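You operate a simulated robot arm through the tools that you are given. There is no shell and no other tool. Be economical: measure what you need, move in short steps, check, and stop when the job is done.

You run a simulated two-armed robot. Do the job below in one go: nothing can be reset, and whatever is moved stays where it is left.

JOB
Hold the grey pan on the top of bench four steady with one hand, lift the white block out of it with the other and set it down on the top of bench four.

The check looks at the end state, three seconds after you hand in, the way a careful person would. Anything else that was tipped, shoved, dropped, spilled or broken makes it a failure.

ROBOT AND FRAMES
Two 6-joint arms with two-finger grippers on one trunk, on a base that drives. Base frame: it is fixed to the floor where the robot stands at the start and does not move with it; the origin is under the middle of the robot, x ahead of it, y to its left, z up; the surface under the hand at the start is at about z = 800. Readings come in mm, rad, newtons and seconds.
The left shoulder is at the start at [70, 148, 1405], the right one opposite. With the tool pointing down near the work surface each hand reaches from about 360 to 640 mm from the robot's upright axis, wherever it stands, measured 20 degrees to its own side. Places, roughly: top of bench four [600, -600, 800]. Payload 2.45 kg a hand.
The tool frame of a hand sits at the grasp point between the pads (the TCP): z along the fingers, y along the line on which they close. The tips reach 30 mm beyond it. Largest opening 106 mm; the body of the gripper starts 79 mm behind the TCP.
Orientation is that of the tool frame in the base frame, as [roll, pitch, yaw] about the fixed x, y, z axes, in that order (R = Rz(yaw) Ry(pitch) Rx(roll)). With the fingers straight down and closing along the base's y, the tool's x points along the base's -x, its y along +y and its z along -z.

CONTROLS
- The arms move only by the tool jog_arm. It takes "left_moves", "right_moves" or both (then of equal length, played together; a hand with none holds still); each is a list of rows, each an object of numbers (a shift or turn left out is 0, a gripper value left out holds the last): "dx", "dy", "dz": the shift along the tool's x, y, z in mm; "rx", "ry", "rz": the turn, a rotation vector about the tool's x, y, z in rad; "gripper": the finger opening in mm, from 0 to 106. In form: [{"dx": .., "dy": .., "dz": .., "rx": .., "ry": .., "rz": .., "gripper": ..}, ...]. A call has 1 to 8 rows; each row shifts and turns the commanded pose from where the row before left it, along the tool's axes as they then stand. A row lasts 0.2 s, in which the tool goes at most 50 mm and 0.15 rad; a call with a longer step from one row to the next is refused whole, and so is a gripper value outside its range. A pose out of reach is approached as far as the arm can. The call stops where the force on the tool passes 40 N (or 10 N more than at its start, if that is more) or the arm is blocked; 0.2 s more then pass. Each finger travels about 72 mm/s and halts on what it meets, pressing with about 41 N; the grip force reading is that of the motor and also rises with nothing between the fingers. The clock runs only during rows and for 0.2 s after the last one: add rows that do not move to give the fingers time. It gives the time, the measured TCP pose, the force on the tool (base axes), the opening and the grip force at its end, in the units of the frame above (readings bear some noise), with the torque about the TCP (base axes, N m) and any sound that the robot's microphone picked up.
- Cameras (640 x 400 px; columns grow to the right, rows downward): "scene" is now at [105.3, 37.2, 1602.1]; the picture's right is [0.58, -0.82, -0.00], its down [-0.70, -0.50, -0.51] and it looks along [0.42, 0.29, -0.86] (base axes); focal length 294 px, centre (320, 200). "left" rides on the left gripper at [76, 2, -106] in its tool frame; the picture's right is [-0.02, 1.00, 0.00], its down [-0.78, -0.02, -0.62] and it looks along [-0.62, -0.01, 0.78] (tool axes); focal length 247 px, centre (320, 200). "right" rides on the right gripper at [76, -2, -106] in its tool frame; the picture's right is [0.02, 1.00, 0.00], its down [-0.78, 0.02, -0.62] and it looks along [-0.62, 0.01, 0.78] (tool axes); focal length 247 px, centre (320, 200). There is no depth. A picture from a camera that has moved, and an enlarged one, comes with that camera's place and axes in the base frame and with its lens.
- get_image(camera): a new picture of that camera. It takes no simulated time.
- move_column(by): slides the trunk up (or, below 0, down) by that many mm; the arms and the scene camera ride with it, the base frame stays. It gives what a move gives, with no picture.
- base_move(legs): drives the robot by 1 to 6 legs, each [ahead, left, turn to the left] in mm, mm and rad, along the robot's own axes; the way and the turn of a leg run together, so that a leg with both is an arc; at most 1500 mm and 3.142 rad a leg. The arms and the cameras ride along, it lands a little off, and it stops where it bumps. It gives what a move gives.
- head_to(pan, tilt): turns the head with the scene camera to pan (to the left, within 1.501 rad either way) and tilt (down, from -0.506 to 1.204), counted from straight ahead of the robot. It gives what a move gives.
- enlarge(camera, box): a new picture of the part [left, top, right, bottom] of that camera's present view, enlarged. It takes no simulated time.
- job_done(): hands the job in; it is judged then, once.

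Work in short steps. Places have to be worked out from the pictures, the camera data and where the tool is seen: move nearer, look again, correct. Check each grasp and each placing, and mend what went wrong. You have 120 turns and 88 pictures in all, those below and enlarged ones among them. Open the grippers and draw the arms clear of the work before you hand the job in, unless the task says otherwise; then end with one line.

The tools are called as a command line: name --argument value ..., lists and objects as JSON in quotes. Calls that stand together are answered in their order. jog_arm: Moves the arms, as the interface text tells. Its arguments: {"type":"object","properties":{"left_moves":{"type":"array","items":{"type":"object","properties":{"dx":{"type":"number"},"dy":{"type":"number"},"dz":{"type":"number"},"rx":{"type":"number"},"ry":{"type":"number"},"rz":{"type":"number"},"gripper":{"type":"number"}}}},"right_moves":{"type":"array","items":{"type":"object","properties":{"dx":{"type":"number"},"dy":{"type":"number"},"dz":{"type":"number"},"rx":{"type":"number"},"ry":{"type":"number"},"rz":{"type":"number"},"gripper":{"type":"number"}}}}},"required":[]} The other tools are called the same way: move_column (by) slides the trunk up or down; base_move (legs) drives the base; head_to (pan, tilt) turns the head that bears the scene camera; get_image (camera) takes a picture; enlarge (camera, box) takes an enlarged picture of a part of a camera's view; job_done () hands the job in.

At the start:

```text
time_s: 0.0
left_tool_pos: [442.3, 326.6, 1053.3]
left_tool_rot: [-3.141, 0.003, -3.142]
left_wrist_force: [0.2, 0.4, -0.1]
left_torque: [-0.01, 0.03, 0.02]
left_gripper_width: 106.3
left_grasp_force: 0.0
right_tool_pos: [600.8, -50.9, 1053.2]
right_tool_rot: [3.142, 0.001, -3.14]
right_wrist_force: [-0.6, 0.6, -0.7]
right_torque: [0.02, -0.03, 0.0]
right_gripper_width: 106.0
right_grasp_force: 0.1
trunk travel left (down, up): [-877.0, 63.0]
robot x, y, heading: [0.2, -0.7, 0.0]
head pan, tilt: [0.614, 1.035]
```

scene: 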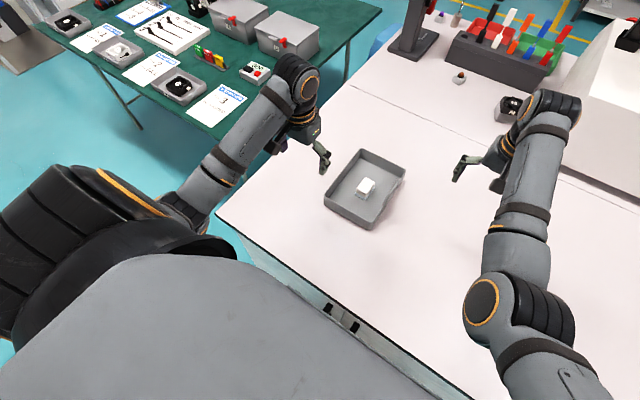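
right: 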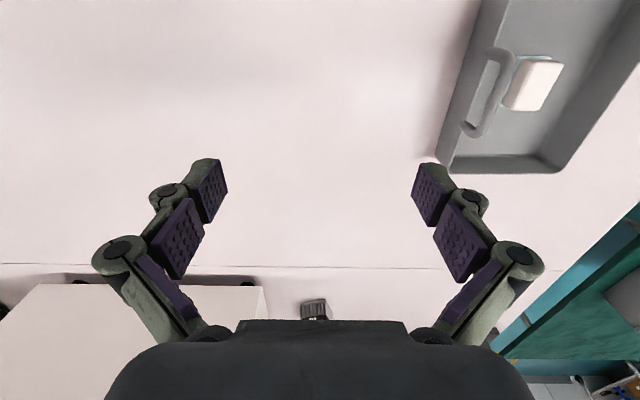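
left: 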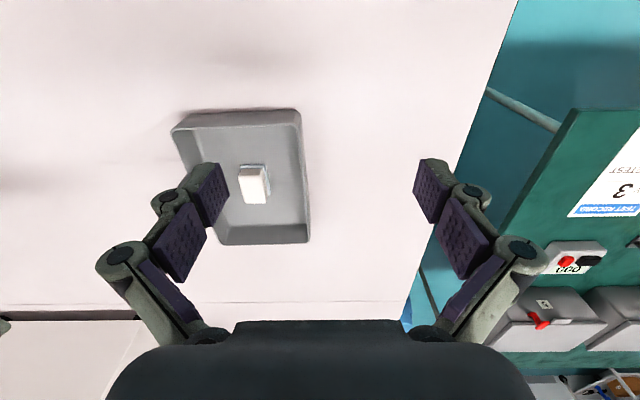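

The pan with the white block appears to be at about (610, 210) on the white bench ahead. I'll turn the head right to check that this is bench four and that there is no other pan.

head_to --pan -0.6 --tilt 0.8

get_image --camera "scene"

enlarge --camera "left" --box '[150, 90, 330, 260]'

```text
time_s: 1.4
left_tool_pos: [442.2, 326.5, 1053.2]
left_tool_rot: [-3.139, 0.003, -3.14]
left_wrist_force: [0.4, 0.1, 0.7]
left_torque: [0.02, -0.01, -0.01]
left_gripper_width: 106.2
left_grasp_force: 0.0
right_tool_pos: [601.3, -51.1, 1052.8]
right_tool_rot: [-3.141, 0.0, -3.14]
right_wrist_force: [1.3, 0.2, -0.5]
right_torque: [-0.01, 0.04, 0.01]
right_gripper_width: 105.6
right_grasp_force: 0.2
trunk travel left (down, up): [-877.0, 63.0]
robot x, y, heading: [-3.6, 0.7, 0.001]
head pan, tilt: [-0.6, 0.799]
```

```text
84 pictures are left
camera scene: at [116.8, -47.2, 1619.7], right [-0.56, -0.83, 0.0], down [-0.59, 0.4, -0.7], along [0.58, -0.39, -0.72], focal length 294 px, centre (320, 200)
```

scene: 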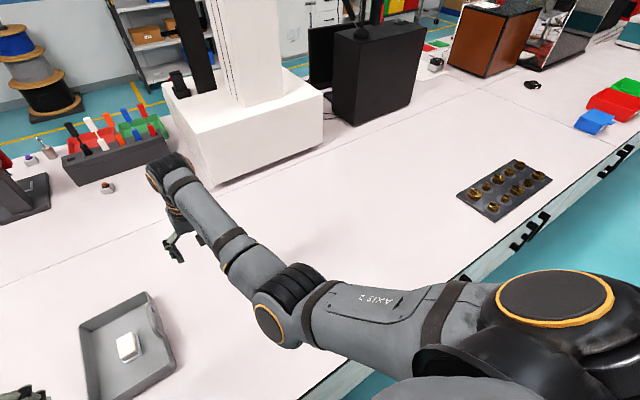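

```text
2.35 times, centred on (240, 175) of left
camera zoom: at [365.6, 327.0, 1159.6], right [0.02, 1.0, 0.0], down [0.78, -0.02, 0.62], along [0.62, -0.02, -0.78], focal length 581 px, centre (508, 259)
```

zoom: 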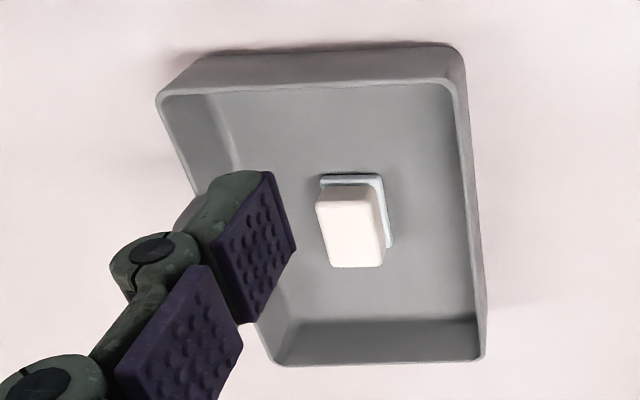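

There is only one pan. I'll look closer at its handle and at the block from the right camera and the head.

enlarge --camera "right" --box '[420, 0, 640, 180]'

head_to --pan 0.35 --tilt 1.0

enlarge --camera "scene" --box '[220, 100, 420, 260]'

```text
2.22 times, centred on (530, 90) of right
camera zoom: at [524.4, -53.1, 1159.4], right [-0.02, 1.0, 0.0], down [0.78, 0.02, 0.62], along [0.62, 0.01, -0.78], focal length 549 px, centre (-147, 444)
```

zoom: 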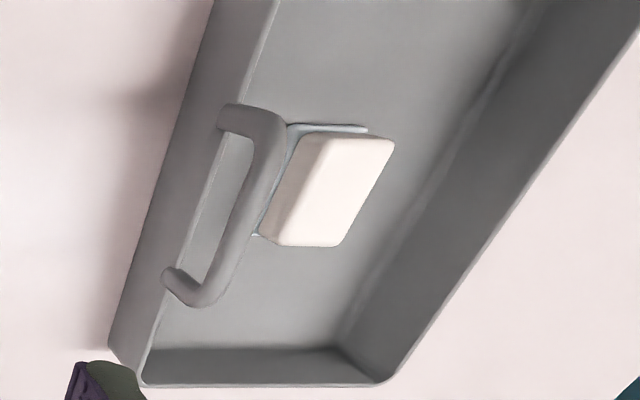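

```text
time_s: 2.6
left_tool_pos: [440.9, 325.8, 1053.7]
left_tool_rot: [-3.141, 0.003, 3.141]
left_wrist_force: [0.3, -0.3, -0.6]
left_torque: [-0.02, 0.01, -0.03]
left_gripper_width: 106.2
left_grasp_force: 0.0
right_tool_pos: [600.9, -51.4, 1053.0]
right_tool_rot: [-3.142, -0.001, 3.14]
right_wrist_force: [0.4, -0.4, 1.4]
right_torque: [-0.03, -0.02, -0.04]
right_gripper_width: 105.9
right_grasp_force: 0.1
trunk travel left (down, up): [-877.0, 63.0]
robot x, y, heading: [0.1, -1.2, 0.001]
head pan, tilt: [0.351, 1.0]
```

```text
2.50 times, centred on (320, 180) of scene
camera zoom: at [115.7, 22.2, 1604.6], right [0.34, -0.94, 0.0], down [-0.79, -0.29, -0.54], along [0.51, 0.19, -0.84], focal length 734 px, centre (320, 250)
```

zoom: 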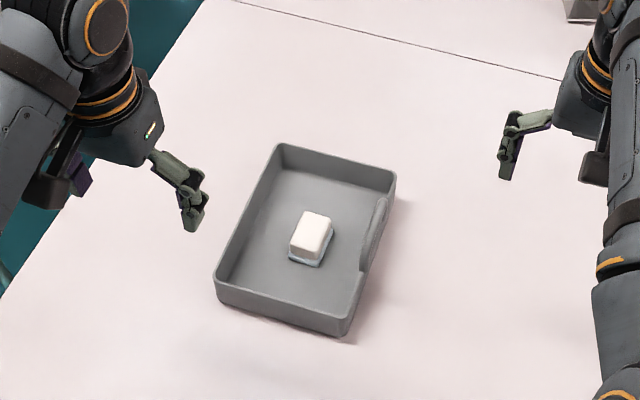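

The pan's rim spans about x 490–715 and y 128–297 at z≈850. An upright handle arch sits on its -y wall, with the bar at about (598, 133, 887). The block is at about (601, 211), top z≈838, on a sticky-looking pad. I'll shift the base left so that both hands can reach.

base_move --legs '[[0, 165, 0]]'

get_image --camera "scene"

get_image --camera "right"

```text
time_s: 4.1
left_tool_pos: [442.2, 491.6, 1052.9]
left_tool_rot: [3.141, 0.003, 3.141]
left_wrist_force: [-0.7, -0.6, 0.9]
left_torque: [0.03, 0.02, -0.03]
left_gripper_width: 105.8
left_grasp_force: 0.1
right_tool_pos: [601.8, 112.9, 1053.6]
right_tool_rot: [3.141, 0.0, -3.14]
right_wrist_force: [0.3, -0.2, -0.3]
right_torque: [0.01, 0.01, -0.02]
right_gripper_width: 106.1
right_grasp_force: 0.1
trunk travel left (down, up): [-877.0, 63.0]
robot x, y, heading: [2.8, 169.8, -0.003]
head pan, tilt: [0.351, 1.0]
```

```text
80 pictures are left
camera scene: at [115.5, 184.4, 1604.6], right [0.34, -0.94, 0.0], down [-0.79, -0.29, -0.54], along [0.51, 0.19, -0.84], focal length 294 px, centre (320, 200)
```

scene: 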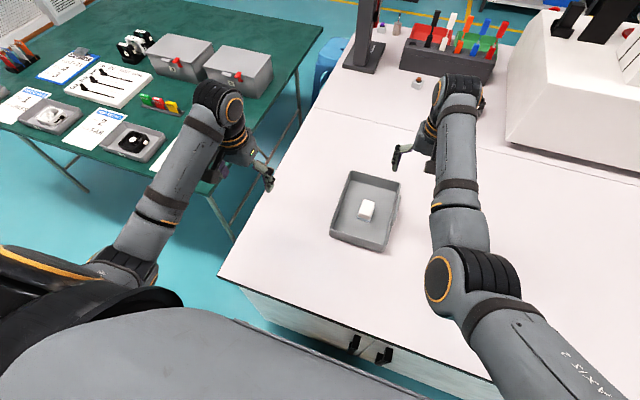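

```text
79 pictures are left
camera right: at [524.4, 110.3, 1159.3], right [-0.02, 1.0, 0.0], down [0.78, 0.02, 0.62], along [0.62, 0.02, -0.78], focal length 247 px, centre (320, 200)
```

right: 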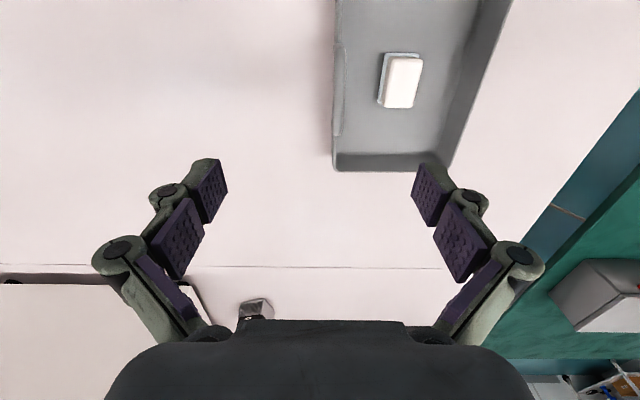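

The bar's centre is confirmed near (600, 133, 887). I'll tilt the right hand about 0.35 rad so its body leans toward -y, set the opening to 70 and move it to a standoff.

jog_arm --right_moves '[{"rz": -0.04, "gripper": 70}, {"rx": -0.12}, {"rx": -0.12}, {"rx": -0.11}, {"dy": -18, "dz": 29, "dx": 1}, {"dy": -18, "dz": 28, "dx": 1}, {}]'

get_image --camera "right"

get_image --camera "scene"

```text
time_s: 5.7
left_tool_pos: [441.7, 491.9, 1053.7]
left_tool_rot: [-3.138, 0.004, -3.141]
left_wrist_force: [0.8, -0.1, 0.2]
left_torque: [0.04, 0.02, 0.0]
left_gripper_width: 106.1
left_grasp_force: 0.0
right_tool_pos: [600.4, 103.3, 989.3]
right_tool_rot: [2.79, -0.001, -3.102]
right_wrist_force: [0.4, -0.1, -0.6]
right_torque: [0.02, 0.01, -0.02]
right_gripper_width: 69.7
right_grasp_force: 0.1
trunk travel left (down, up): [-877.0, 63.0]
robot x, y, heading: [-3.3, 163.9, 0.002]
head pan, tilt: [0.351, 1.0]
```

```text
78 pictures are left
camera right: at [525.4, 60.8, 1087.4], right [-0.06, 0.94, 0.34], down [0.79, -0.17, 0.59], along [0.61, 0.31, -0.73], focal length 247 px, centre (320, 200)
```

right: 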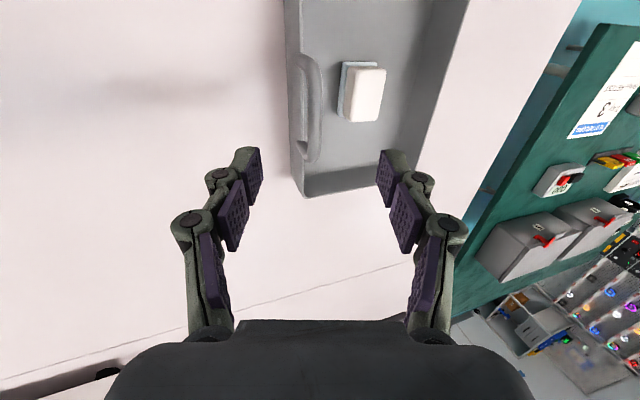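

```text
77 pictures are left
camera scene: at [115.3, 188.4, 1604.6], right [0.34, -0.94, 0.0], down [-0.79, -0.29, -0.54], along [0.51, 0.19, -0.84], focal length 294 px, centre (320, 200)
```

scene: 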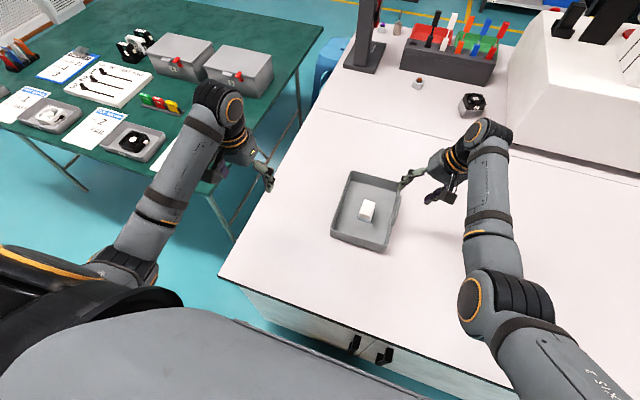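

The bar appears to line up with the middle of the fingers. I'll enlarge to confirm before going in.

enlarge --camera "right" --box '[220, 20, 420, 220]'

```text
2.00 times, centred on (320, 120) of right
camera zoom: at [525.4, 60.8, 1087.4], right [-0.06, 0.94, 0.34], down [0.79, -0.17, 0.59], along [0.61, 0.31, -0.73], focal length 494 px, centre (320, 360)
```

zoom: 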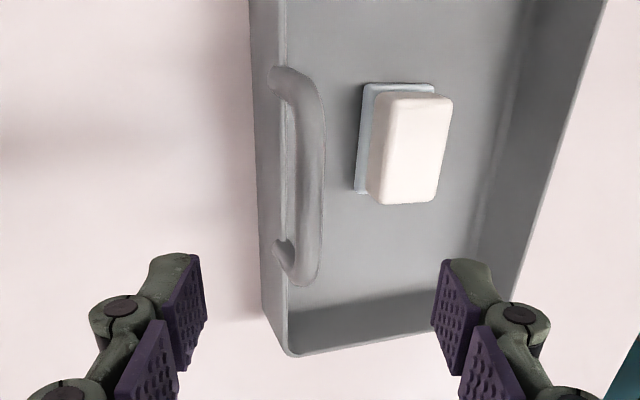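

The bar is about 5 mm to the tool's -y and 106 mm ahead. I'll advance 60 mm with that correction and look again.

jog_arm --right_moves '[{"dy": -5, "dz": 20}, {"dz": 20}, {"dz": 20}, {}]'

get_image --camera "right"

enlarge --camera "scene" --box '[310, 140, 470, 260]'

```text
time_s: 6.7
left_tool_pos: [440.8, 491.9, 1052.7]
left_tool_rot: [-3.141, 0.005, 3.141]
left_wrist_force: [0.3, 0.0, -0.2]
left_torque: [-0.01, 0.02, 0.0]
left_gripper_width: 106.0
left_grasp_force: 0.0
right_tool_pos: [598.3, 116.5, 930.3]
right_tool_rot: [2.791, 0.0, -3.1]
right_wrist_force: [-0.4, -0.3, 0.6]
right_torque: [0.02, -0.01, -0.04]
right_gripper_width: 69.7
right_grasp_force: 0.1
trunk travel left (down, up): [-877.0, 63.0]
robot x, y, heading: [-3.6, 166.9, 0.002]
head pan, tilt: [0.351, 1.0]
```

```text
75 pictures are left
camera right: at [523.9, 74.6, 1029.0], right [-0.06, 0.94, 0.34], down [0.79, -0.17, 0.59], along [0.61, 0.31, -0.73], focal length 247 px, centre (320, 200)
```

right: 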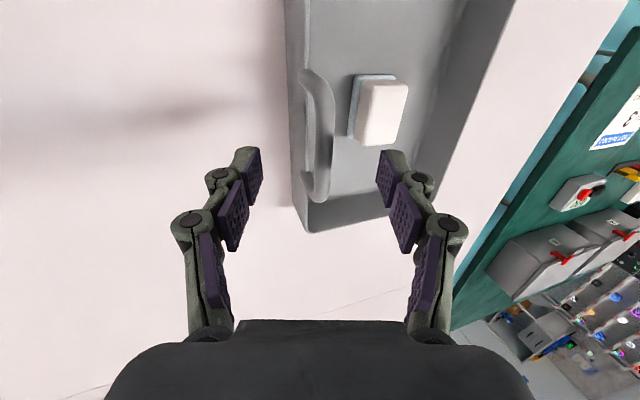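

```text
3.33 times, centred on (390, 200) of scene
camera zoom: at [115.6, 188.0, 1604.5], right [0.34, -0.94, 0.0], down [-0.79, -0.29, -0.54], along [0.51, 0.19, -0.84], focal length 979 px, centre (87, 200)
```

zoom: 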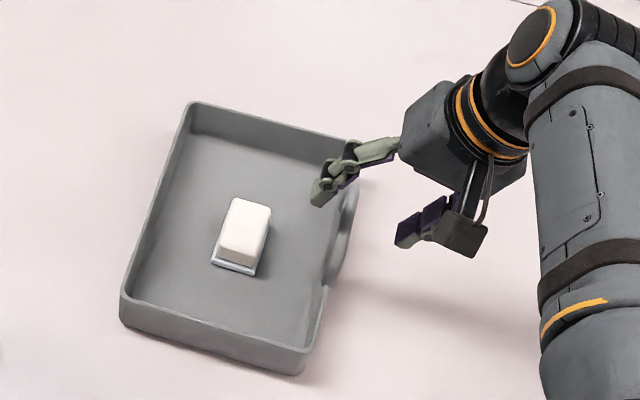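

The bar is centred and about 46 mm ahead. I'll advance 40 mm and look before closing.

jog_arm --right_moves '[{"dz": 14}, {"dz": 14}, {"dz": 12}, {}]'

get_image --camera "right"

enlarge --camera "scene" --box '[310, 140, 470, 260]'

```text
time_s: 7.7
left_tool_pos: [441.8, 491.6, 1053.2]
left_tool_rot: [-3.14, 0.004, -3.14]
left_wrist_force: [-0.6, -0.2, -1.1]
left_torque: [-0.02, 0.03, 0.0]
left_gripper_width: 106.0
left_grasp_force: 0.1
right_tool_pos: [597.8, 128.3, 893.0]
right_tool_rot: [2.792, 0.002, -3.103]
right_wrist_force: [0.3, 0.8, -0.8]
right_torque: [0.03, 0.01, -0.01]
right_gripper_width: 69.9
right_grasp_force: 0.0
trunk travel left (down, up): [-877.0, 63.0]
robot x, y, heading: [4.0, 164.4, 0.002]
head pan, tilt: [0.351, 1.0]
```

```text
73 pictures are left
camera right: at [522.8, 88.3, 991.3], right [-0.06, 0.94, 0.34], down [0.79, -0.17, 0.59], along [0.61, 0.31, -0.73], focal length 247 px, centre (320, 200)
```

right: 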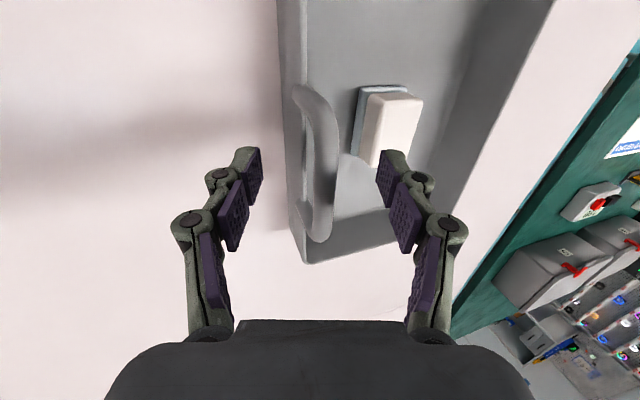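

```text
3.33 times, centred on (390, 200) of scene
camera zoom: at [115.4, 188.2, 1604.6], right [0.34, -0.94, 0.0], down [-0.79, -0.29, -0.54], along [0.51, 0.19, -0.84], focal length 979 px, centre (87, 200)
```

zoom: 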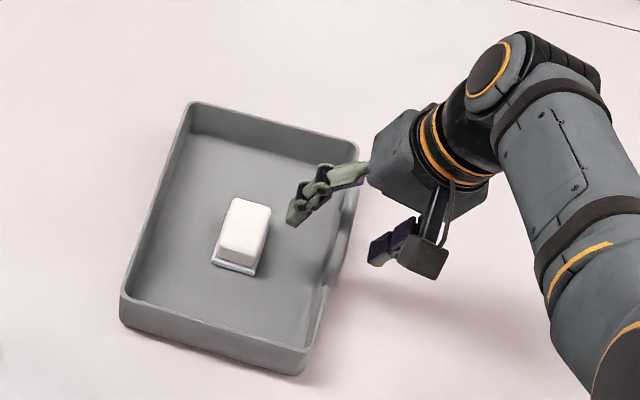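

The bar sits between the pads, about 2 mm toward tool +y. I'll correct that and close on it.

jog_arm --right_moves '[{"dy": 2, "dz": 2}, {"gripper": 30}, {"gripper": 20}, {"gripper": 10}, {"gripper": 4}, {}, {}]'

get_image --camera "right"

enlarge --camera "scene" --box '[310, 140, 470, 260]'

```text
time_s: 9.3
left_tool_pos: [443.1, 491.4, 1052.4]
left_tool_rot: [-3.141, 0.004, -3.141]
left_wrist_force: [-0.5, 0.1, 0.0]
left_torque: [0.02, -0.01, 0.0]
left_gripper_width: 106.0
left_grasp_force: 0.1
right_tool_pos: [595.8, 131.1, 892.2]
right_tool_rot: [2.793, -0.002, -3.102]
right_wrist_force: [0.3, 0.2, 0.7]
right_torque: [0.0, 0.11, -0.03]
right_gripper_width: 10.8
right_grasp_force: 36.0
trunk travel left (down, up): [-877.0, 63.0]
robot x, y, heading: [-3.1, 166.6, -0.0]
head pan, tilt: [0.351, 1.0]
```

```text
71 pictures are left
camera right: at [521.8, 89.9, 990.5], right [-0.06, 0.94, 0.34], down [0.79, -0.17, 0.59], along [0.61, 0.31, -0.73], focal length 247 px, centre (320, 200)
```

right: 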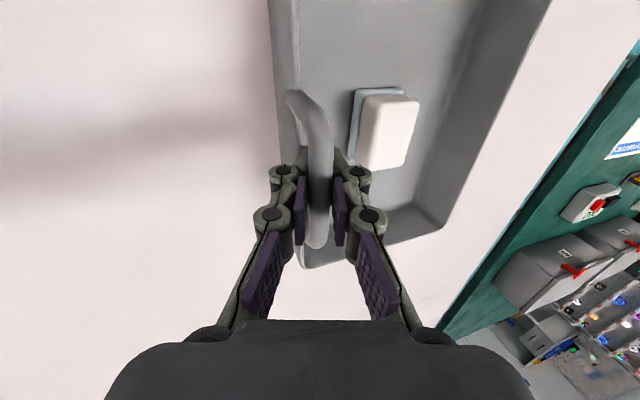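

```text
3.33 times, centred on (390, 200) of scene
camera zoom: at [115.9, 188.4, 1604.5], right [0.34, -0.94, 0.0], down [-0.79, -0.29, -0.54], along [0.51, 0.19, -0.84], focal length 979 px, centre (87, 200)
```

zoom: 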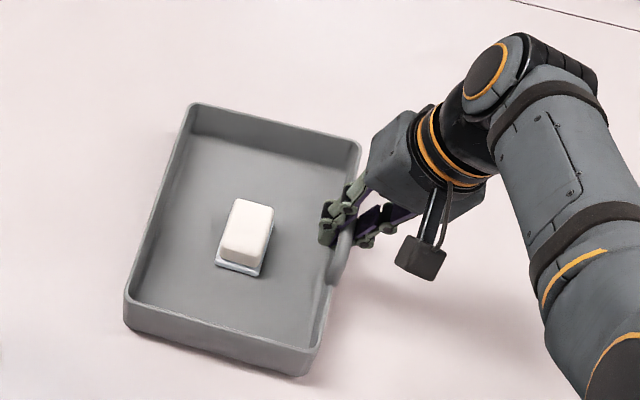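

The grip on the handle is good (10.8 mm, 36 N). Next I'll turn the left hand 90° in place, so its fingers close along x and its camera is on the +y side.

jog_arm --left_moves '[{"rz": 0.145}, {"rz": 0.145}, {"rz": 0.145}, {"rz": 0.145}, {"rz": 0.145}, {"rz": 0.145}, {"rz": 0.145}, {"rz": 0.145}]'

jog_arm --left_moves '[{"rz": 0.145}, {"rz": 0.145}, {"rz": 0.12}, {}]'

get_image --camera "left"

```text
time_s: 11.1
left_tool_pos: [441.9, 492.3, 1053.1]
left_tool_rot: [3.141, 0.004, 1.98]
left_wrist_force: [0.2, -0.8, -0.1]
left_torque: [0.0, 0.03, 0.01]
left_gripper_width: 105.6
left_grasp_force: 0.2
right_tool_pos: [598.0, 132.0, 891.7]
right_tool_rot: [2.792, -0.001, -3.102]
right_wrist_force: [-0.5, 0.7, 0.5]
right_torque: [-0.02, 0.12, -0.05]
right_gripper_width: 11.1
right_grasp_force: 35.6
trunk travel left (down, up): [-877.0, 63.0]
robot x, y, heading: [-1.1, 163.1, -0.003]
head pan, tilt: [0.351, 1.0]
```

```text
time_s: 12.1
left_tool_pos: [441.9, 492.4, 1053.5]
left_tool_rot: [3.138, 0.001, 1.571]
left_wrist_force: [0.0, -0.1, -0.3]
left_torque: [0.02, 0.02, -0.03]
left_gripper_width: 105.8
left_grasp_force: 0.1
right_tool_pos: [597.2, 131.0, 891.5]
right_tool_rot: [2.792, -0.001, -3.102]
right_wrist_force: [-0.1, 0.3, -0.5]
right_torque: [-0.01, 0.13, -0.02]
right_gripper_width: 10.6
right_grasp_force: 36.0
trunk travel left (down, up): [-877.0, 63.0]
robot x, y, heading: [1.5, 164.5, -0.002]
head pan, tilt: [0.351, 1.0]
```

```text
69 pictures are left
camera left: at [443.7, 568.1, 1159.9], right [1.0, -0.02, 0.0], down [-0.02, -0.78, 0.62], along [-0.01, -0.62, -0.78], focal length 247 px, centre (320, 200)
```

left: 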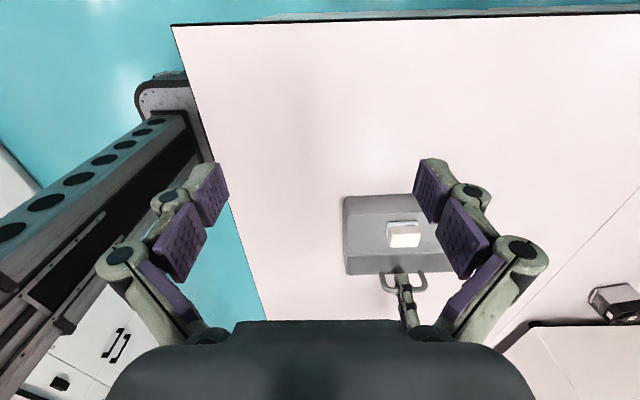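

The left hand is turned. I'll bring it over to about (600, 260, 1000).

jog_arm --left_moves '[{"dx": -38, "dy": 26, "dz": 8}, {"dx": -38, "dy": 26, "dz": 8}, {"dx": -38, "dy": 26, "dz": 8}, {"dx": -38, "dy": 26, "dz": 8}, {"dx": -38, "dy": 26, "dz": 8}, {"dx": -38, "dy": 26, "dz": 8}, {}]'

get_image --camera "left"

get_image --camera "scene"

```text
time_s: 13.7
left_tool_pos: [598.8, 271.1, 992.7]
left_tool_rot: [3.136, 0.003, 1.571]
left_wrist_force: [0.3, 0.3, -0.2]
left_torque: [0.01, -0.02, -0.02]
left_gripper_width: 105.9
left_grasp_force: 0.1
left hand out of reach, approached as far as the arm can: row 1
right_tool_pos: [596.7, 132.8, 891.3]
right_tool_rot: [2.792, -0.001, -3.101]
right_wrist_force: [1.3, -1.2, -1.4]
right_torque: [-0.03, 0.22, -0.01]
right_gripper_width: 11.2
right_grasp_force: 35.7
trunk travel left (down, up): [-877.0, 63.0]
robot x, y, heading: [1.0, 163.6, 0.002]
head pan, tilt: [0.351, 1.0]
```

```text
68 pictures are left
camera left: at [601.5, 347.0, 1099.3], right [1.0, -0.02, 0.0], down [-0.02, -0.78, 0.62], along [-0.01, -0.62, -0.78], focal length 247 px, centre (320, 200)
```

left: 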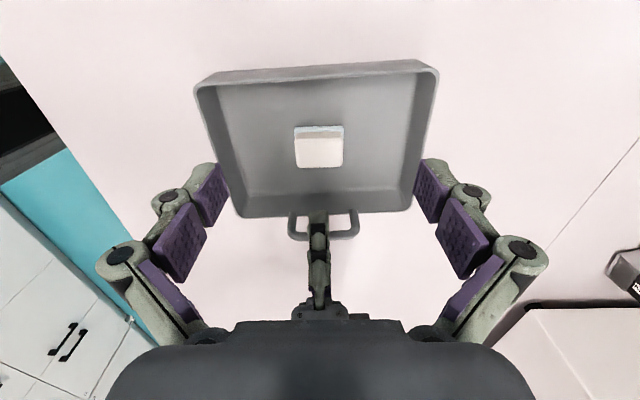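

```text
67 pictures are left
camera scene: at [115.5, 188.7, 1604.5], right [0.34, -0.94, 0.0], down [-0.79, -0.29, -0.54], along [0.51, 0.19, -0.84], focal length 294 px, centre (320, 200)
```

scene: 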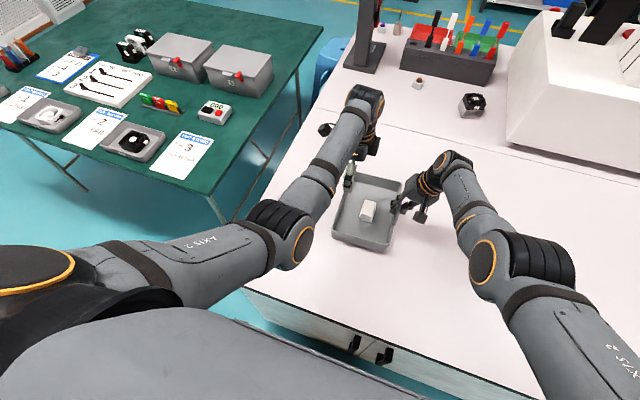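

The block is at about (600, 211), 55 mm long in x, and square to the fingers. I'll set the opening to 86, centre over it and come down to z≈895.

jog_arm --left_moves '[{"dx": -30, "dy": 1, "gripper": 86}, {"dx": -30}, {"dz": 32}, {"dz": 32}, {"dz": 32}, {}]'

get_image --camera "left"

get_image --camera "scene"

get_image --camera "right"

```text
time_s: 15.1
left_tool_pos: [597.7, 215.7, 898.4]
left_tool_rot: [3.136, 0.004, 1.572]
left_wrist_force: [0.5, -0.6, 0.3]
left_torque: [0.01, -0.01, 0.02]
left_gripper_width: 86.0
left_grasp_force: 0.1
left hand out of reach, approached as far as the arm can: row 5
right_tool_pos: [596.3, 130.8, 892.2]
right_tool_rot: [2.792, 0.0, -3.104]
right_wrist_force: [-0.1, 0.2, -2.7]
right_torque: [0.0, 0.13, -0.05]
right_gripper_width: 10.6
right_grasp_force: 35.4
trunk travel left (down, up): [-877.0, 63.0]
robot x, y, heading: [3.2, 166.5, 0.001]
head pan, tilt: [0.351, 1.0]
```

```text
66 pictures are left
camera left: at [597.7, 291.3, 1005.3], right [1.0, -0.02, 0.01], down [-0.02, -0.78, 0.62], along [-0.01, -0.62, -0.78], focal length 247 px, centre (320, 200)
```

left: 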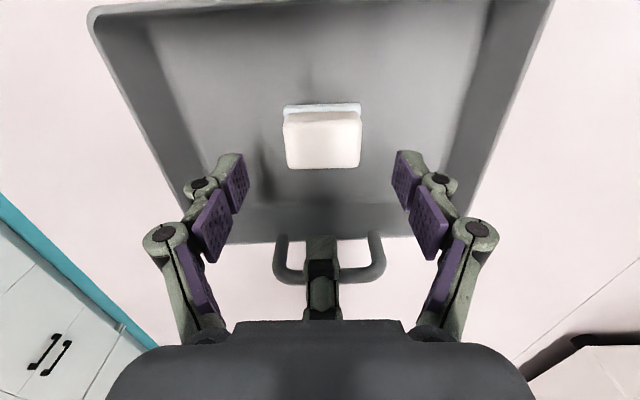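

```text
65 pictures are left
camera scene: at [115.4, 188.5, 1604.6], right [0.34, -0.94, 0.0], down [-0.79, -0.29, -0.54], along [0.51, 0.19, -0.84], focal length 294 px, centre (320, 200)
```

scene: 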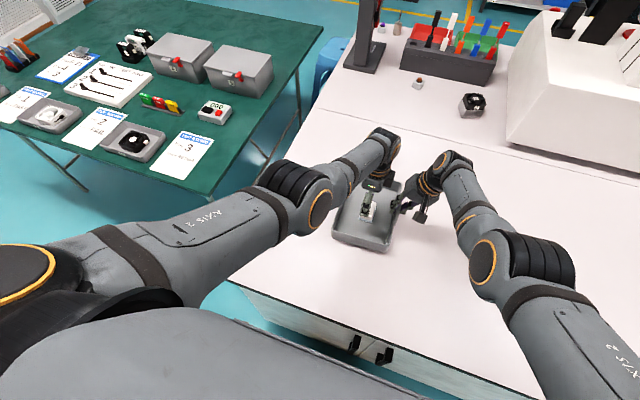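

```text
64 pictures are left
camera right: at [521.7, 90.0, 990.8], right [-0.06, 0.94, 0.34], down [0.79, -0.17, 0.59], along [0.61, 0.31, -0.73], focal length 247 px, centre (320, 200)
```

right: 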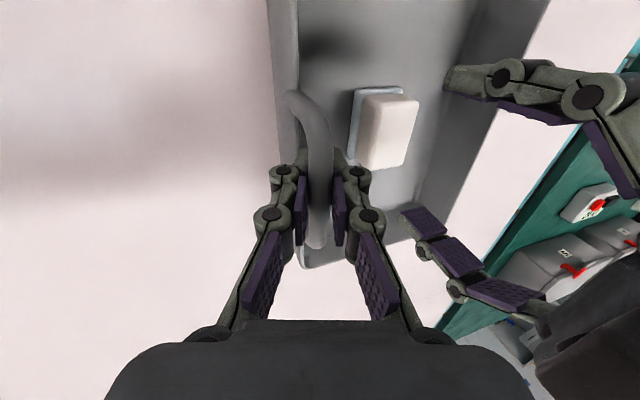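

The left arm is at its reach limit here and still has to go about 50 mm lower. I'll back both hands off, opening the right hand first, then lower the trunk 100 mm for better reach and regrip.

jog_arm --right_moves '[{"gripper": 40}, {"gripper": 70}, {}, {"dz": -20}, {"dz": -35}, {"dz": -35}, {"dz": -35}, {"dz": -35}]' --left_moves '[{"dz": -20}, {"dz": -20}, {"dz": -20}, {"dz": -20}, {"dz": -20}, {"dz": -20}, {"dz": -20}, {"dz": -10}]'

get_image --camera "scene"

```text
time_s: 16.9
left_tool_pos: [594.0, 221.3, 1046.9]
left_tool_rot: [3.138, -0.005, 1.577]
left_wrist_force: [-0.5, 0.4, -0.3]
left_torque: [-0.01, 0.01, -0.02]
left_gripper_width: 86.1
left_grasp_force: 0.0
right_tool_pos: [598.4, 78.3, 1041.0]
right_tool_rot: [2.791, -0.001, -3.1]
right_wrist_force: [-0.4, 0.2, 0.1]
right_torque: [-0.03, 0.0, 0.01]
right_gripper_width: 69.9
right_grasp_force: 0.1
trunk travel left (down, up): [-877.0, 63.0]
robot x, y, heading: [-0.1, 167.0, -0.002]
head pan, tilt: [0.351, 1.0]
```

```text
63 pictures are left
camera scene: at [114.8, 187.6, 1604.6], right [0.34, -0.94, 0.0], down [-0.79, -0.29, -0.54], along [0.51, 0.19, -0.84], focal length 294 px, centre (320, 200)
```

scene: 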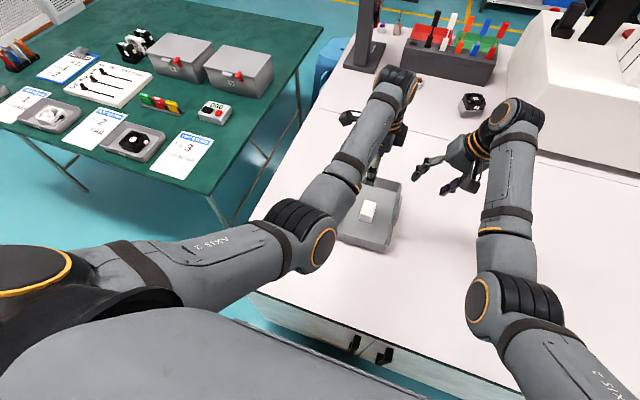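

The left hand has drifted a few mm in y for no clear reason. I'll run idle rows to see whether it settles.

jog_arm --left_moves '[{}, {}, {}]'

```text
time_s: 17.7
left_tool_pos: [596.9, 221.2, 1048.6]
left_tool_rot: [3.136, -0.002, 1.578]
left_wrist_force: [-0.1, 0.5, -0.6]
left_torque: [0.02, 0.0, -0.02]
left_gripper_width: 85.9
left_grasp_force: 0.1
right_tool_pos: [600.2, 79.4, 1040.0]
right_tool_rot: [2.792, -0.001, -3.101]
right_wrist_force: [1.8, -0.4, 0.3]
right_torque: [0.02, -0.03, 0.02]
right_gripper_width: 69.9
right_grasp_force: 0.1
trunk travel left (down, up): [-877.0, 63.0]
robot x, y, heading: [-4.1, 165.8, 0.002]
head pan, tilt: [0.351, 1.0]
```

It settles about 5–10 mm off, so something is limiting the arm. I'll test whether it can still move toward the robot's midline at this height.

jog_arm --left_moves '[{"dx": -10}, {"dz": 25}, {"dz": 25}, {}, {}]'

jog_arm --left_moves '[{"dy": -25}, {"dy": -25}, {}, {}]'

```text
time_s: 18.9
left_tool_pos: [597.7, 208.5, 1001.5]
left_tool_rot: [3.134, -0.003, 1.576]
left_wrist_force: [-0.2, -1.0, 0.0]
left_torque: [-0.02, -0.02, 0.01]
left_gripper_width: 86.0
left_grasp_force: 0.1
right_tool_pos: [600.2, 80.6, 1040.1]
right_tool_rot: [2.789, 0.001, -3.102]
right_wrist_force: [0.0, 0.1, -0.3]
right_torque: [0.02, 0.03, 0.02]
right_gripper_width: 69.9
right_grasp_force: 0.0
trunk travel left (down, up): [-877.0, 63.0]
robot x, y, heading: [0.6, 165.9, -0.003]
head pan, tilt: [0.351, 1.0]
```

```text
time_s: 20.1
left_tool_pos: [569.2, 286.4, 999.2]
left_tool_rot: [3.105, -0.106, 1.639]
left_wrist_force: [0.9, -0.5, 0.6]
left_torque: [-0.04, 0.0, 0.03]
left_gripper_width: 85.8
left_grasp_force: 0.0
left hand out of reach, approached as far as the arm can: row 2
right_tool_pos: [598.8, 79.9, 1040.1]
right_tool_rot: [2.794, -0.001, -3.102]
right_wrist_force: [0.7, 0.2, 0.3]
right_torque: [0.0, -0.01, -0.02]
right_gripper_width: 70.0
right_grasp_force: 0.0
trunk travel left (down, up): [-877.0, 63.0]
robot x, y, heading: [-0.8, 165.8, 0.002]
head pan, tilt: [0.351, 1.0]
stopped in row 4 (left hand): the arm was blocked; the commanded pose is now the measured one
```

Pulling back toward the robot was blocked, so the limit isn't plain reach. I'll look at the scene.

get_image --camera "scene"

get_image --camera "left"

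```text
62 pictures are left
camera scene: at [115.2, 189.0, 1604.6], right [0.34, -0.94, 0.0], down [-0.79, -0.29, -0.54], along [0.51, 0.19, -0.84], focal length 294 px, centre (320, 200)
```

scene: 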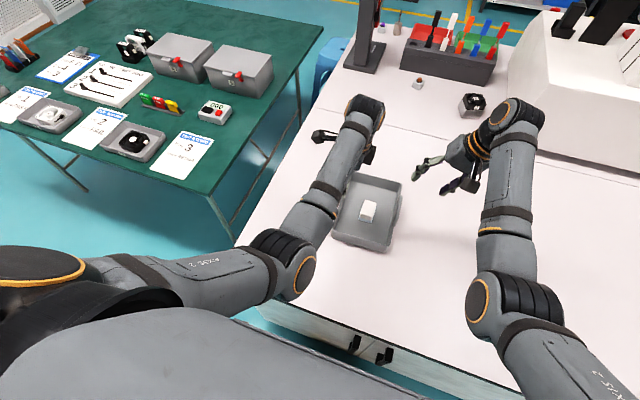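

```text
61 pictures are left
camera left: at [563.6, 349.6, 1112.5], right [1.0, 0.04, 0.03], down [0.02, -0.85, 0.53], along [0.05, -0.53, -0.84], focal length 247 px, centre (320, 200)
```

left: 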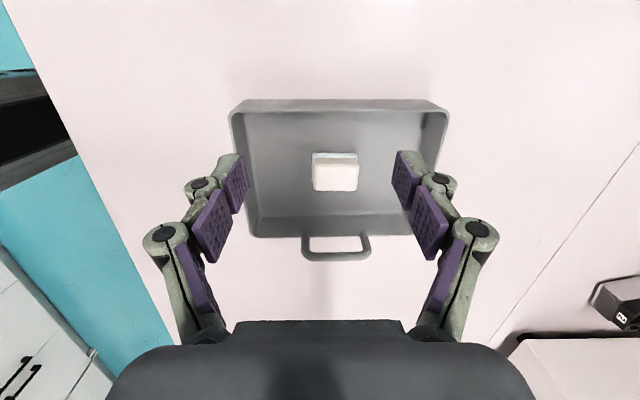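

The 90° hand yaw is what limits the left arm. I'll go back to the standard orientation, with the left hand closing along y, and tilt the right hand further to keep them apart. First the left hand moves away and turns back.

jog_arm --left_moves '[{"dx": 35, "dz": -10}, {"dx": 35, "dz": -10, "rz": -0.14}, {"dx": 30, "rz": -0.14}, {"rz": -0.14}, {"rz": -0.14}, {"rz": -0.14}, {"rz": -0.14}, {"rz": -0.14}]'

jog_arm --left_moves '[{"rz": -0.14}, {"rz": -0.14}, {"rz": -0.14}, {"rz": -0.12}, {"rz": -0.12}, {}]'

```text
time_s: 21.9
left_tool_pos: [558.7, 378.5, 1028.3]
left_tool_rot: [3.039, -0.03, 2.618]
left_wrist_force: [0.7, -0.1, -0.4]
left_torque: [-0.02, 0.03, -0.03]
left_gripper_width: 86.0
left_grasp_force: 0.1
right_tool_pos: [599.0, 79.1, 1040.1]
right_tool_rot: [2.793, 0.0, -3.1]
right_wrist_force: [-0.1, -0.5, -0.6]
right_torque: [0.0, 0.01, 0.02]
right_gripper_width: 70.1
right_grasp_force: 0.1
trunk travel left (down, up): [-877.0, 63.0]
robot x, y, heading: [1.5, 165.6, 0.0]
head pan, tilt: [0.351, 1.0]
```

```text
time_s: 23.3
left_tool_pos: [559.1, 378.1, 1026.9]
left_tool_rot: [3.042, 0.04, -3.009]
left_wrist_force: [-0.1, 0.3, -0.6]
left_torque: [-0.01, -0.02, -0.04]
left_gripper_width: 85.9
left_grasp_force: 0.1
right_tool_pos: [599.6, 78.5, 1040.5]
right_tool_rot: [2.79, -0.001, -3.102]
right_wrist_force: [0.2, -0.5, -0.3]
right_torque: [0.02, 0.01, -0.01]
right_gripper_width: 70.2
right_grasp_force: 0.0
trunk travel left (down, up): [-877.0, 63.0]
robot x, y, heading: [1.4, 164.4, -0.0]
head pan, tilt: [0.351, 1.0]
```

I'll level the left hand and turn it to match the block, and at the same time tilt the right hand to about 0.5 rad and bring it to a standoff aimed at x≈612 on the bar.

jog_arm --left_moves '[{"rx": 0.1, "ry": 0.04, "rz": 0.06}, {"rz": 0.06}, {}, {}, {}]' --right_moves '[{"rx": -0.075}, {"rx": -0.075}, {"dx": -7, "dy": -14, "dz": 27}, {"dx": -6, "dy": -13, "dz": 27}, {}]'

get_image --camera "right"

get_image --camera "left"

```text
time_s: 24.5
left_tool_pos: [557.3, 378.7, 1027.7]
left_tool_rot: [-3.141, -0.002, -3.128]
left_wrist_force: [0.1, 0.5, -0.1]
left_torque: [0.0, 0.01, 0.0]
left_gripper_width: 85.7
left_grasp_force: 0.0
right_tool_pos: [609.5, 82.1, 980.5]
right_tool_rot: [2.64, 0.001, -3.101]
right_wrist_force: [-0.9, -0.4, -0.6]
right_torque: [0.0, -0.03, 0.01]
right_gripper_width: 69.7
right_grasp_force: 0.1
trunk travel left (down, up): [-877.0, 63.0]
robot x, y, heading: [0.8, 167.2, -0.003]
head pan, tilt: [0.351, 1.0]
```

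```text
60 pictures are left
camera right: at [535.6, 25.5, 1072.3], right [-0.06, 0.88, 0.48], down [0.79, -0.25, 0.55], along [0.61, 0.41, -0.68], focal length 247 px, centre (320, 200)
```

right: 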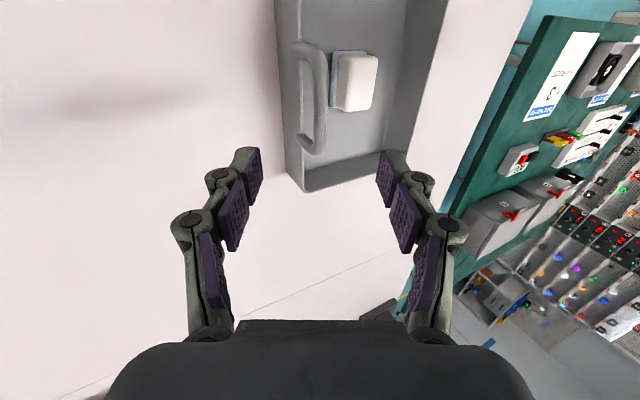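

```text
59 pictures are left
camera left: at [481.6, 378.1, 1134.5], right [0.01, 1.0, 0.0], down [0.79, -0.01, 0.62], along [0.62, -0.01, -0.79], focal length 247 px, centre (320, 200)
```

left: 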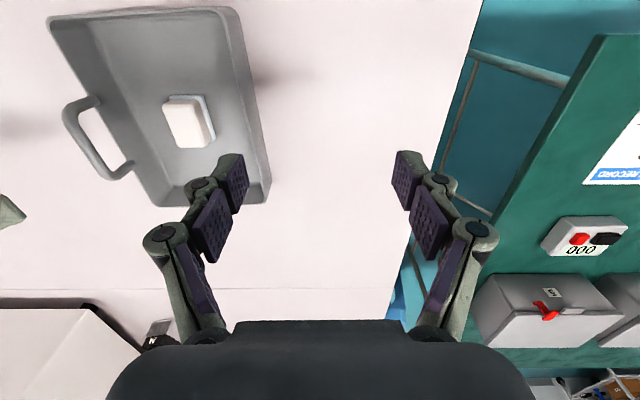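

The bar is centred between the right fingers. I'll advance 70 mm, then look.

jog_arm --right_moves '[{"dz": 25}, {"dz": 25}, {"dz": 20}, {}]'

get_image --camera "right"

```text
time_s: 25.5
left_tool_pos: [556.9, 378.2, 1027.6]
left_tool_rot: [3.141, -0.003, -3.129]
left_wrist_force: [-0.2, 0.2, -0.7]
left_torque: [-0.02, -0.01, -0.01]
left_gripper_width: 86.0
left_grasp_force: 0.0
right_tool_pos: [610.8, 115.4, 920.2]
right_tool_rot: [2.642, 0.001, -3.103]
right_wrist_force: [0.0, 0.8, 0.2]
right_torque: [0.03, 0.0, 0.0]
right_gripper_width: 70.1
right_grasp_force: 0.0
trunk travel left (down, up): [-877.0, 63.0]
robot x, y, heading: [0.3, 167.3, -0.002]
head pan, tilt: [0.351, 1.0]
```

```text
58 pictures are left
camera right: at [536.5, 59.7, 1012.3], right [-0.06, 0.88, 0.48], down [0.79, -0.25, 0.55], along [0.61, 0.41, -0.68], focal length 247 px, centre (320, 200)
```

right: 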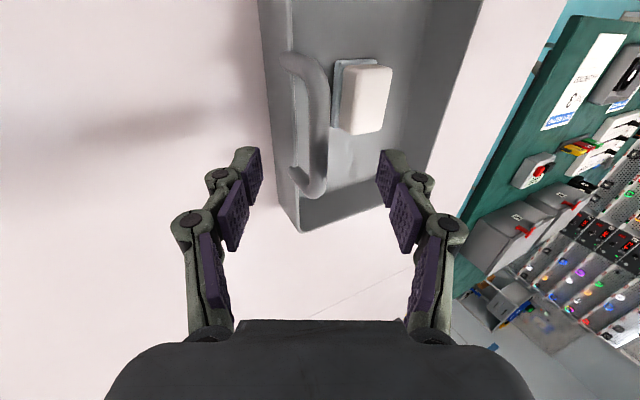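

It is still centred. I'll advance the last 30 mm and close.

jog_arm --right_moves '[{"dz": 15}, {"dz": 15}, {"gripper": 40}, {"gripper": 25}, {"gripper": 12}, {"gripper": 4}, {}, {}]'

get_image --camera "right"

get_image --camera "left"

```text
time_s: 27.3
left_tool_pos: [557.5, 379.0, 1026.7]
left_tool_rot: [-3.141, -0.004, -3.128]
left_wrist_force: [-0.9, 0.5, 0.2]
left_torque: [0.01, 0.0, 0.01]
left_gripper_width: 86.0
left_grasp_force: 0.1
right_tool_pos: [599.2, 125.4, 899.3]
right_tool_rot: [2.641, -0.001, -3.099]
right_wrist_force: [0.9, 1.5, 1.7]
right_torque: [0.06, 0.0, -0.03]
right_gripper_width: 10.1
right_grasp_force: 37.3
right hand out of reach, approached as far as the arm can: row 1, 2
trunk travel left (down, up): [-877.0, 63.0]
robot x, y, heading: [-0.6, 164.8, -0.0]
head pan, tilt: [0.351, 1.0]
```

```text
57 pictures are left
camera right: at [524.4, 68.3, 991.4], right [-0.06, 0.88, 0.48], down [0.79, -0.25, 0.55], along [0.61, 0.41, -0.68], focal length 247 px, centre (320, 200)
```

right: 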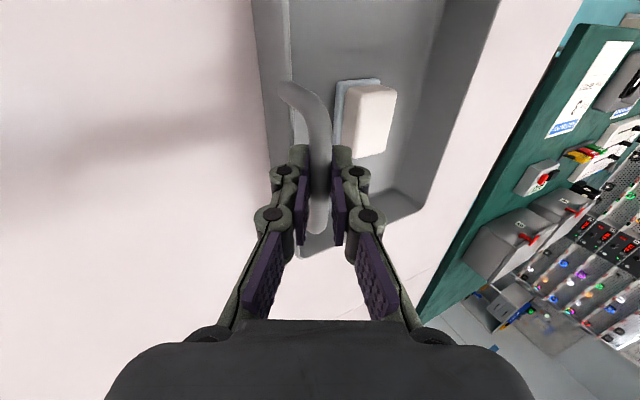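

```text
56 pictures are left
camera left: at [481.8, 378.7, 1134.3], right [0.01, 1.0, 0.0], down [0.79, -0.01, 0.62], along [0.62, -0.01, -0.79], focal length 247 px, centre (320, 200)
```

left: 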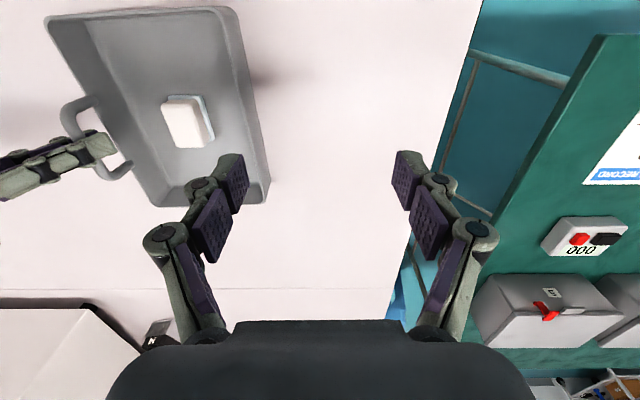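

The handle is gripped again and the pan hasn't moved. The right arm is near its limit but holding at (599, 125). Next I'll bring the left hand over the block at standoff height.

jog_arm --left_moves '[{"dx": -7, "dy": -42, "gripper": 64}, {"dx": -7, "dy": -42}, {"dx": -7, "dy": -42}, {"dx": -7, "dy": -40}, {"dz": 35}, {"dz": 35}, {}]'

get_image --camera "left"

get_image --camera "scene"

get_image --camera "right"

```text
time_s: 28.9
left_tool_pos: [587.1, 211.6, 957.1]
left_tool_rot: [-3.141, -0.004, -3.13]
left_wrist_force: [0.0, 0.8, -0.2]
left_torque: [-0.01, 0.03, -0.01]
left_gripper_width: 64.1
left_grasp_force: 0.1
right_tool_pos: [599.1, 122.8, 900.5]
right_tool_rot: [2.643, 0.0, -3.102]
right_wrist_force: [-0.6, -2.0, 2.5]
right_torque: [0.02, 0.08, 0.01]
right_gripper_width: 10.1
right_grasp_force: 37.3
trunk travel left (down, up): [-877.0, 63.0]
robot x, y, heading: [0.8, 166.5, -0.001]
head pan, tilt: [0.351, 1.0]
```

```text
55 pictures are left
camera left: at [510.7, 212.1, 1063.9], right [0.01, 1.0, 0.0], down [0.79, -0.01, 0.62], along [0.62, -0.01, -0.79], focal length 247 px, centre (320, 200)
```

left: 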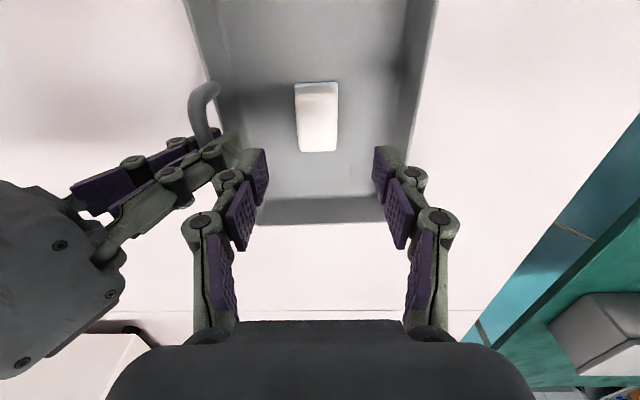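

```text
54 pictures are left
camera scene: at [115.1, 187.8, 1604.6], right [0.34, -0.94, 0.0], down [-0.79, -0.29, -0.54], along [0.51, 0.19, -0.84], focal length 294 px, centre (320, 200)
```

scene: 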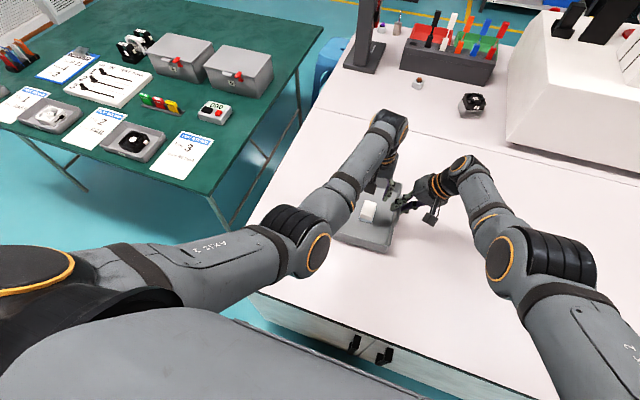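

```text
53 pictures are left
camera right: at [524.2, 67.6, 991.4], right [-0.06, 0.88, 0.48], down [0.79, -0.25, 0.55], along [0.61, 0.41, -0.68], focal length 247 px, centre (320, 200)
```

right: 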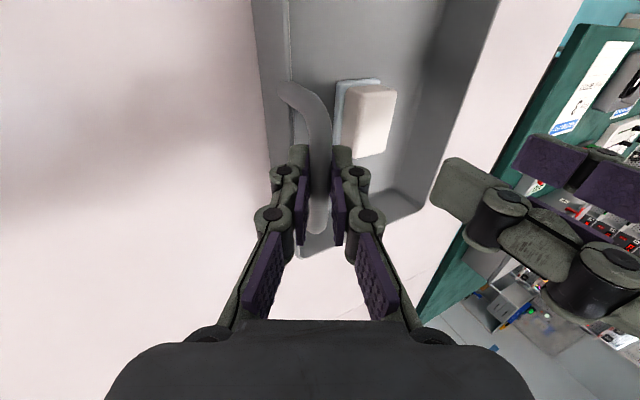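

The block's centre is at about (597, 208) by this view, so I'll shift 3 mm toward -y and 4 mm ahead. Then I'll descend to about z=890 and check the gap between the hands.

jog_arm --left_moves '[{"dx": -4, "dy": -3}, {"dz": 22}, {"dz": 22}, {"dz": 22}, {}]'

get_image --camera "left"

get_image --camera "right"

enlarge --camera "scene" --box '[310, 100, 490, 260]'

```text
time_s: 30.1
left_tool_pos: [590.0, 212.2, 891.9]
left_tool_rot: [-3.141, -0.003, -3.127]
left_wrist_force: [0.4, 0.5, -0.2]
left_torque: [0.01, 0.02, -0.02]
left_gripper_width: 64.0
left_grasp_force: 0.1
right_tool_pos: [598.9, 123.3, 899.6]
right_tool_rot: [2.64, -0.001, -3.103]
right_wrist_force: [0.1, -0.6, 3.2]
right_torque: [0.02, 0.12, 0.08]
right_gripper_width: 10.3
right_grasp_force: 37.9
trunk travel left (down, up): [-877.0, 63.0]
robot x, y, heading: [1.8, 167.2, -0.005]
head pan, tilt: [0.351, 1.0]
```

```text
52 pictures are left
camera left: at [513.6, 211.0, 998.6], right [0.01, 1.0, 0.0], down [0.78, -0.01, 0.62], along [0.62, 0.0, -0.78], focal length 247 px, centre (320, 200)
```

left: 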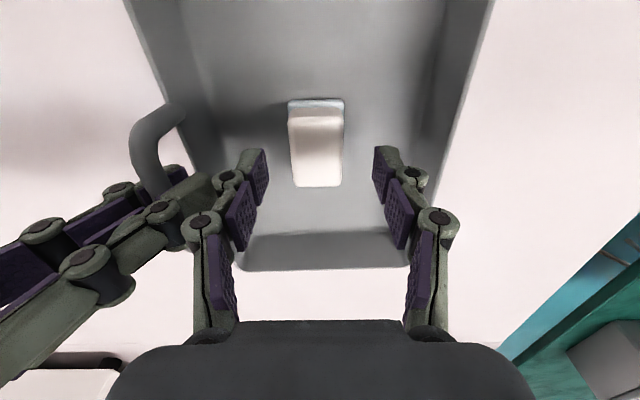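

```text
51 pictures are left
camera right: at [524.3, 67.7, 991.4], right [-0.06, 0.88, 0.48], down [0.79, -0.25, 0.55], along [0.61, 0.41, -0.68], focal length 247 px, centre (320, 200)
```

right: 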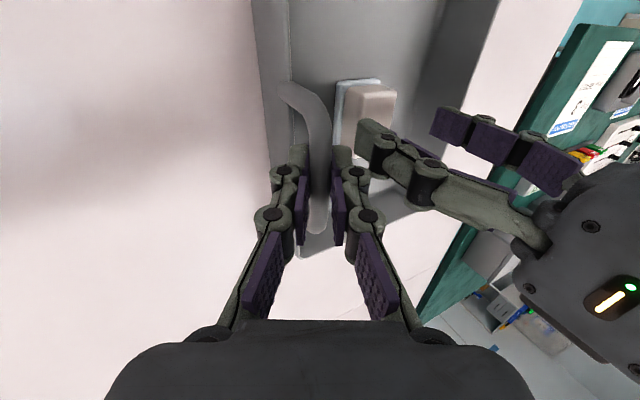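

```text
2.50 times, centred on (400, 180) of scene
camera zoom: at [115.3, 187.8, 1604.6], right [0.34, -0.94, 0.0], down [-0.79, -0.29, -0.54], along [0.51, 0.19, -0.84], focal length 734 px, centre (120, 250)
```

zoom: 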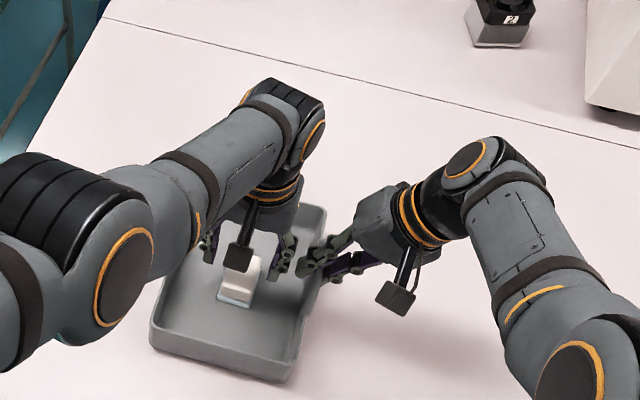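

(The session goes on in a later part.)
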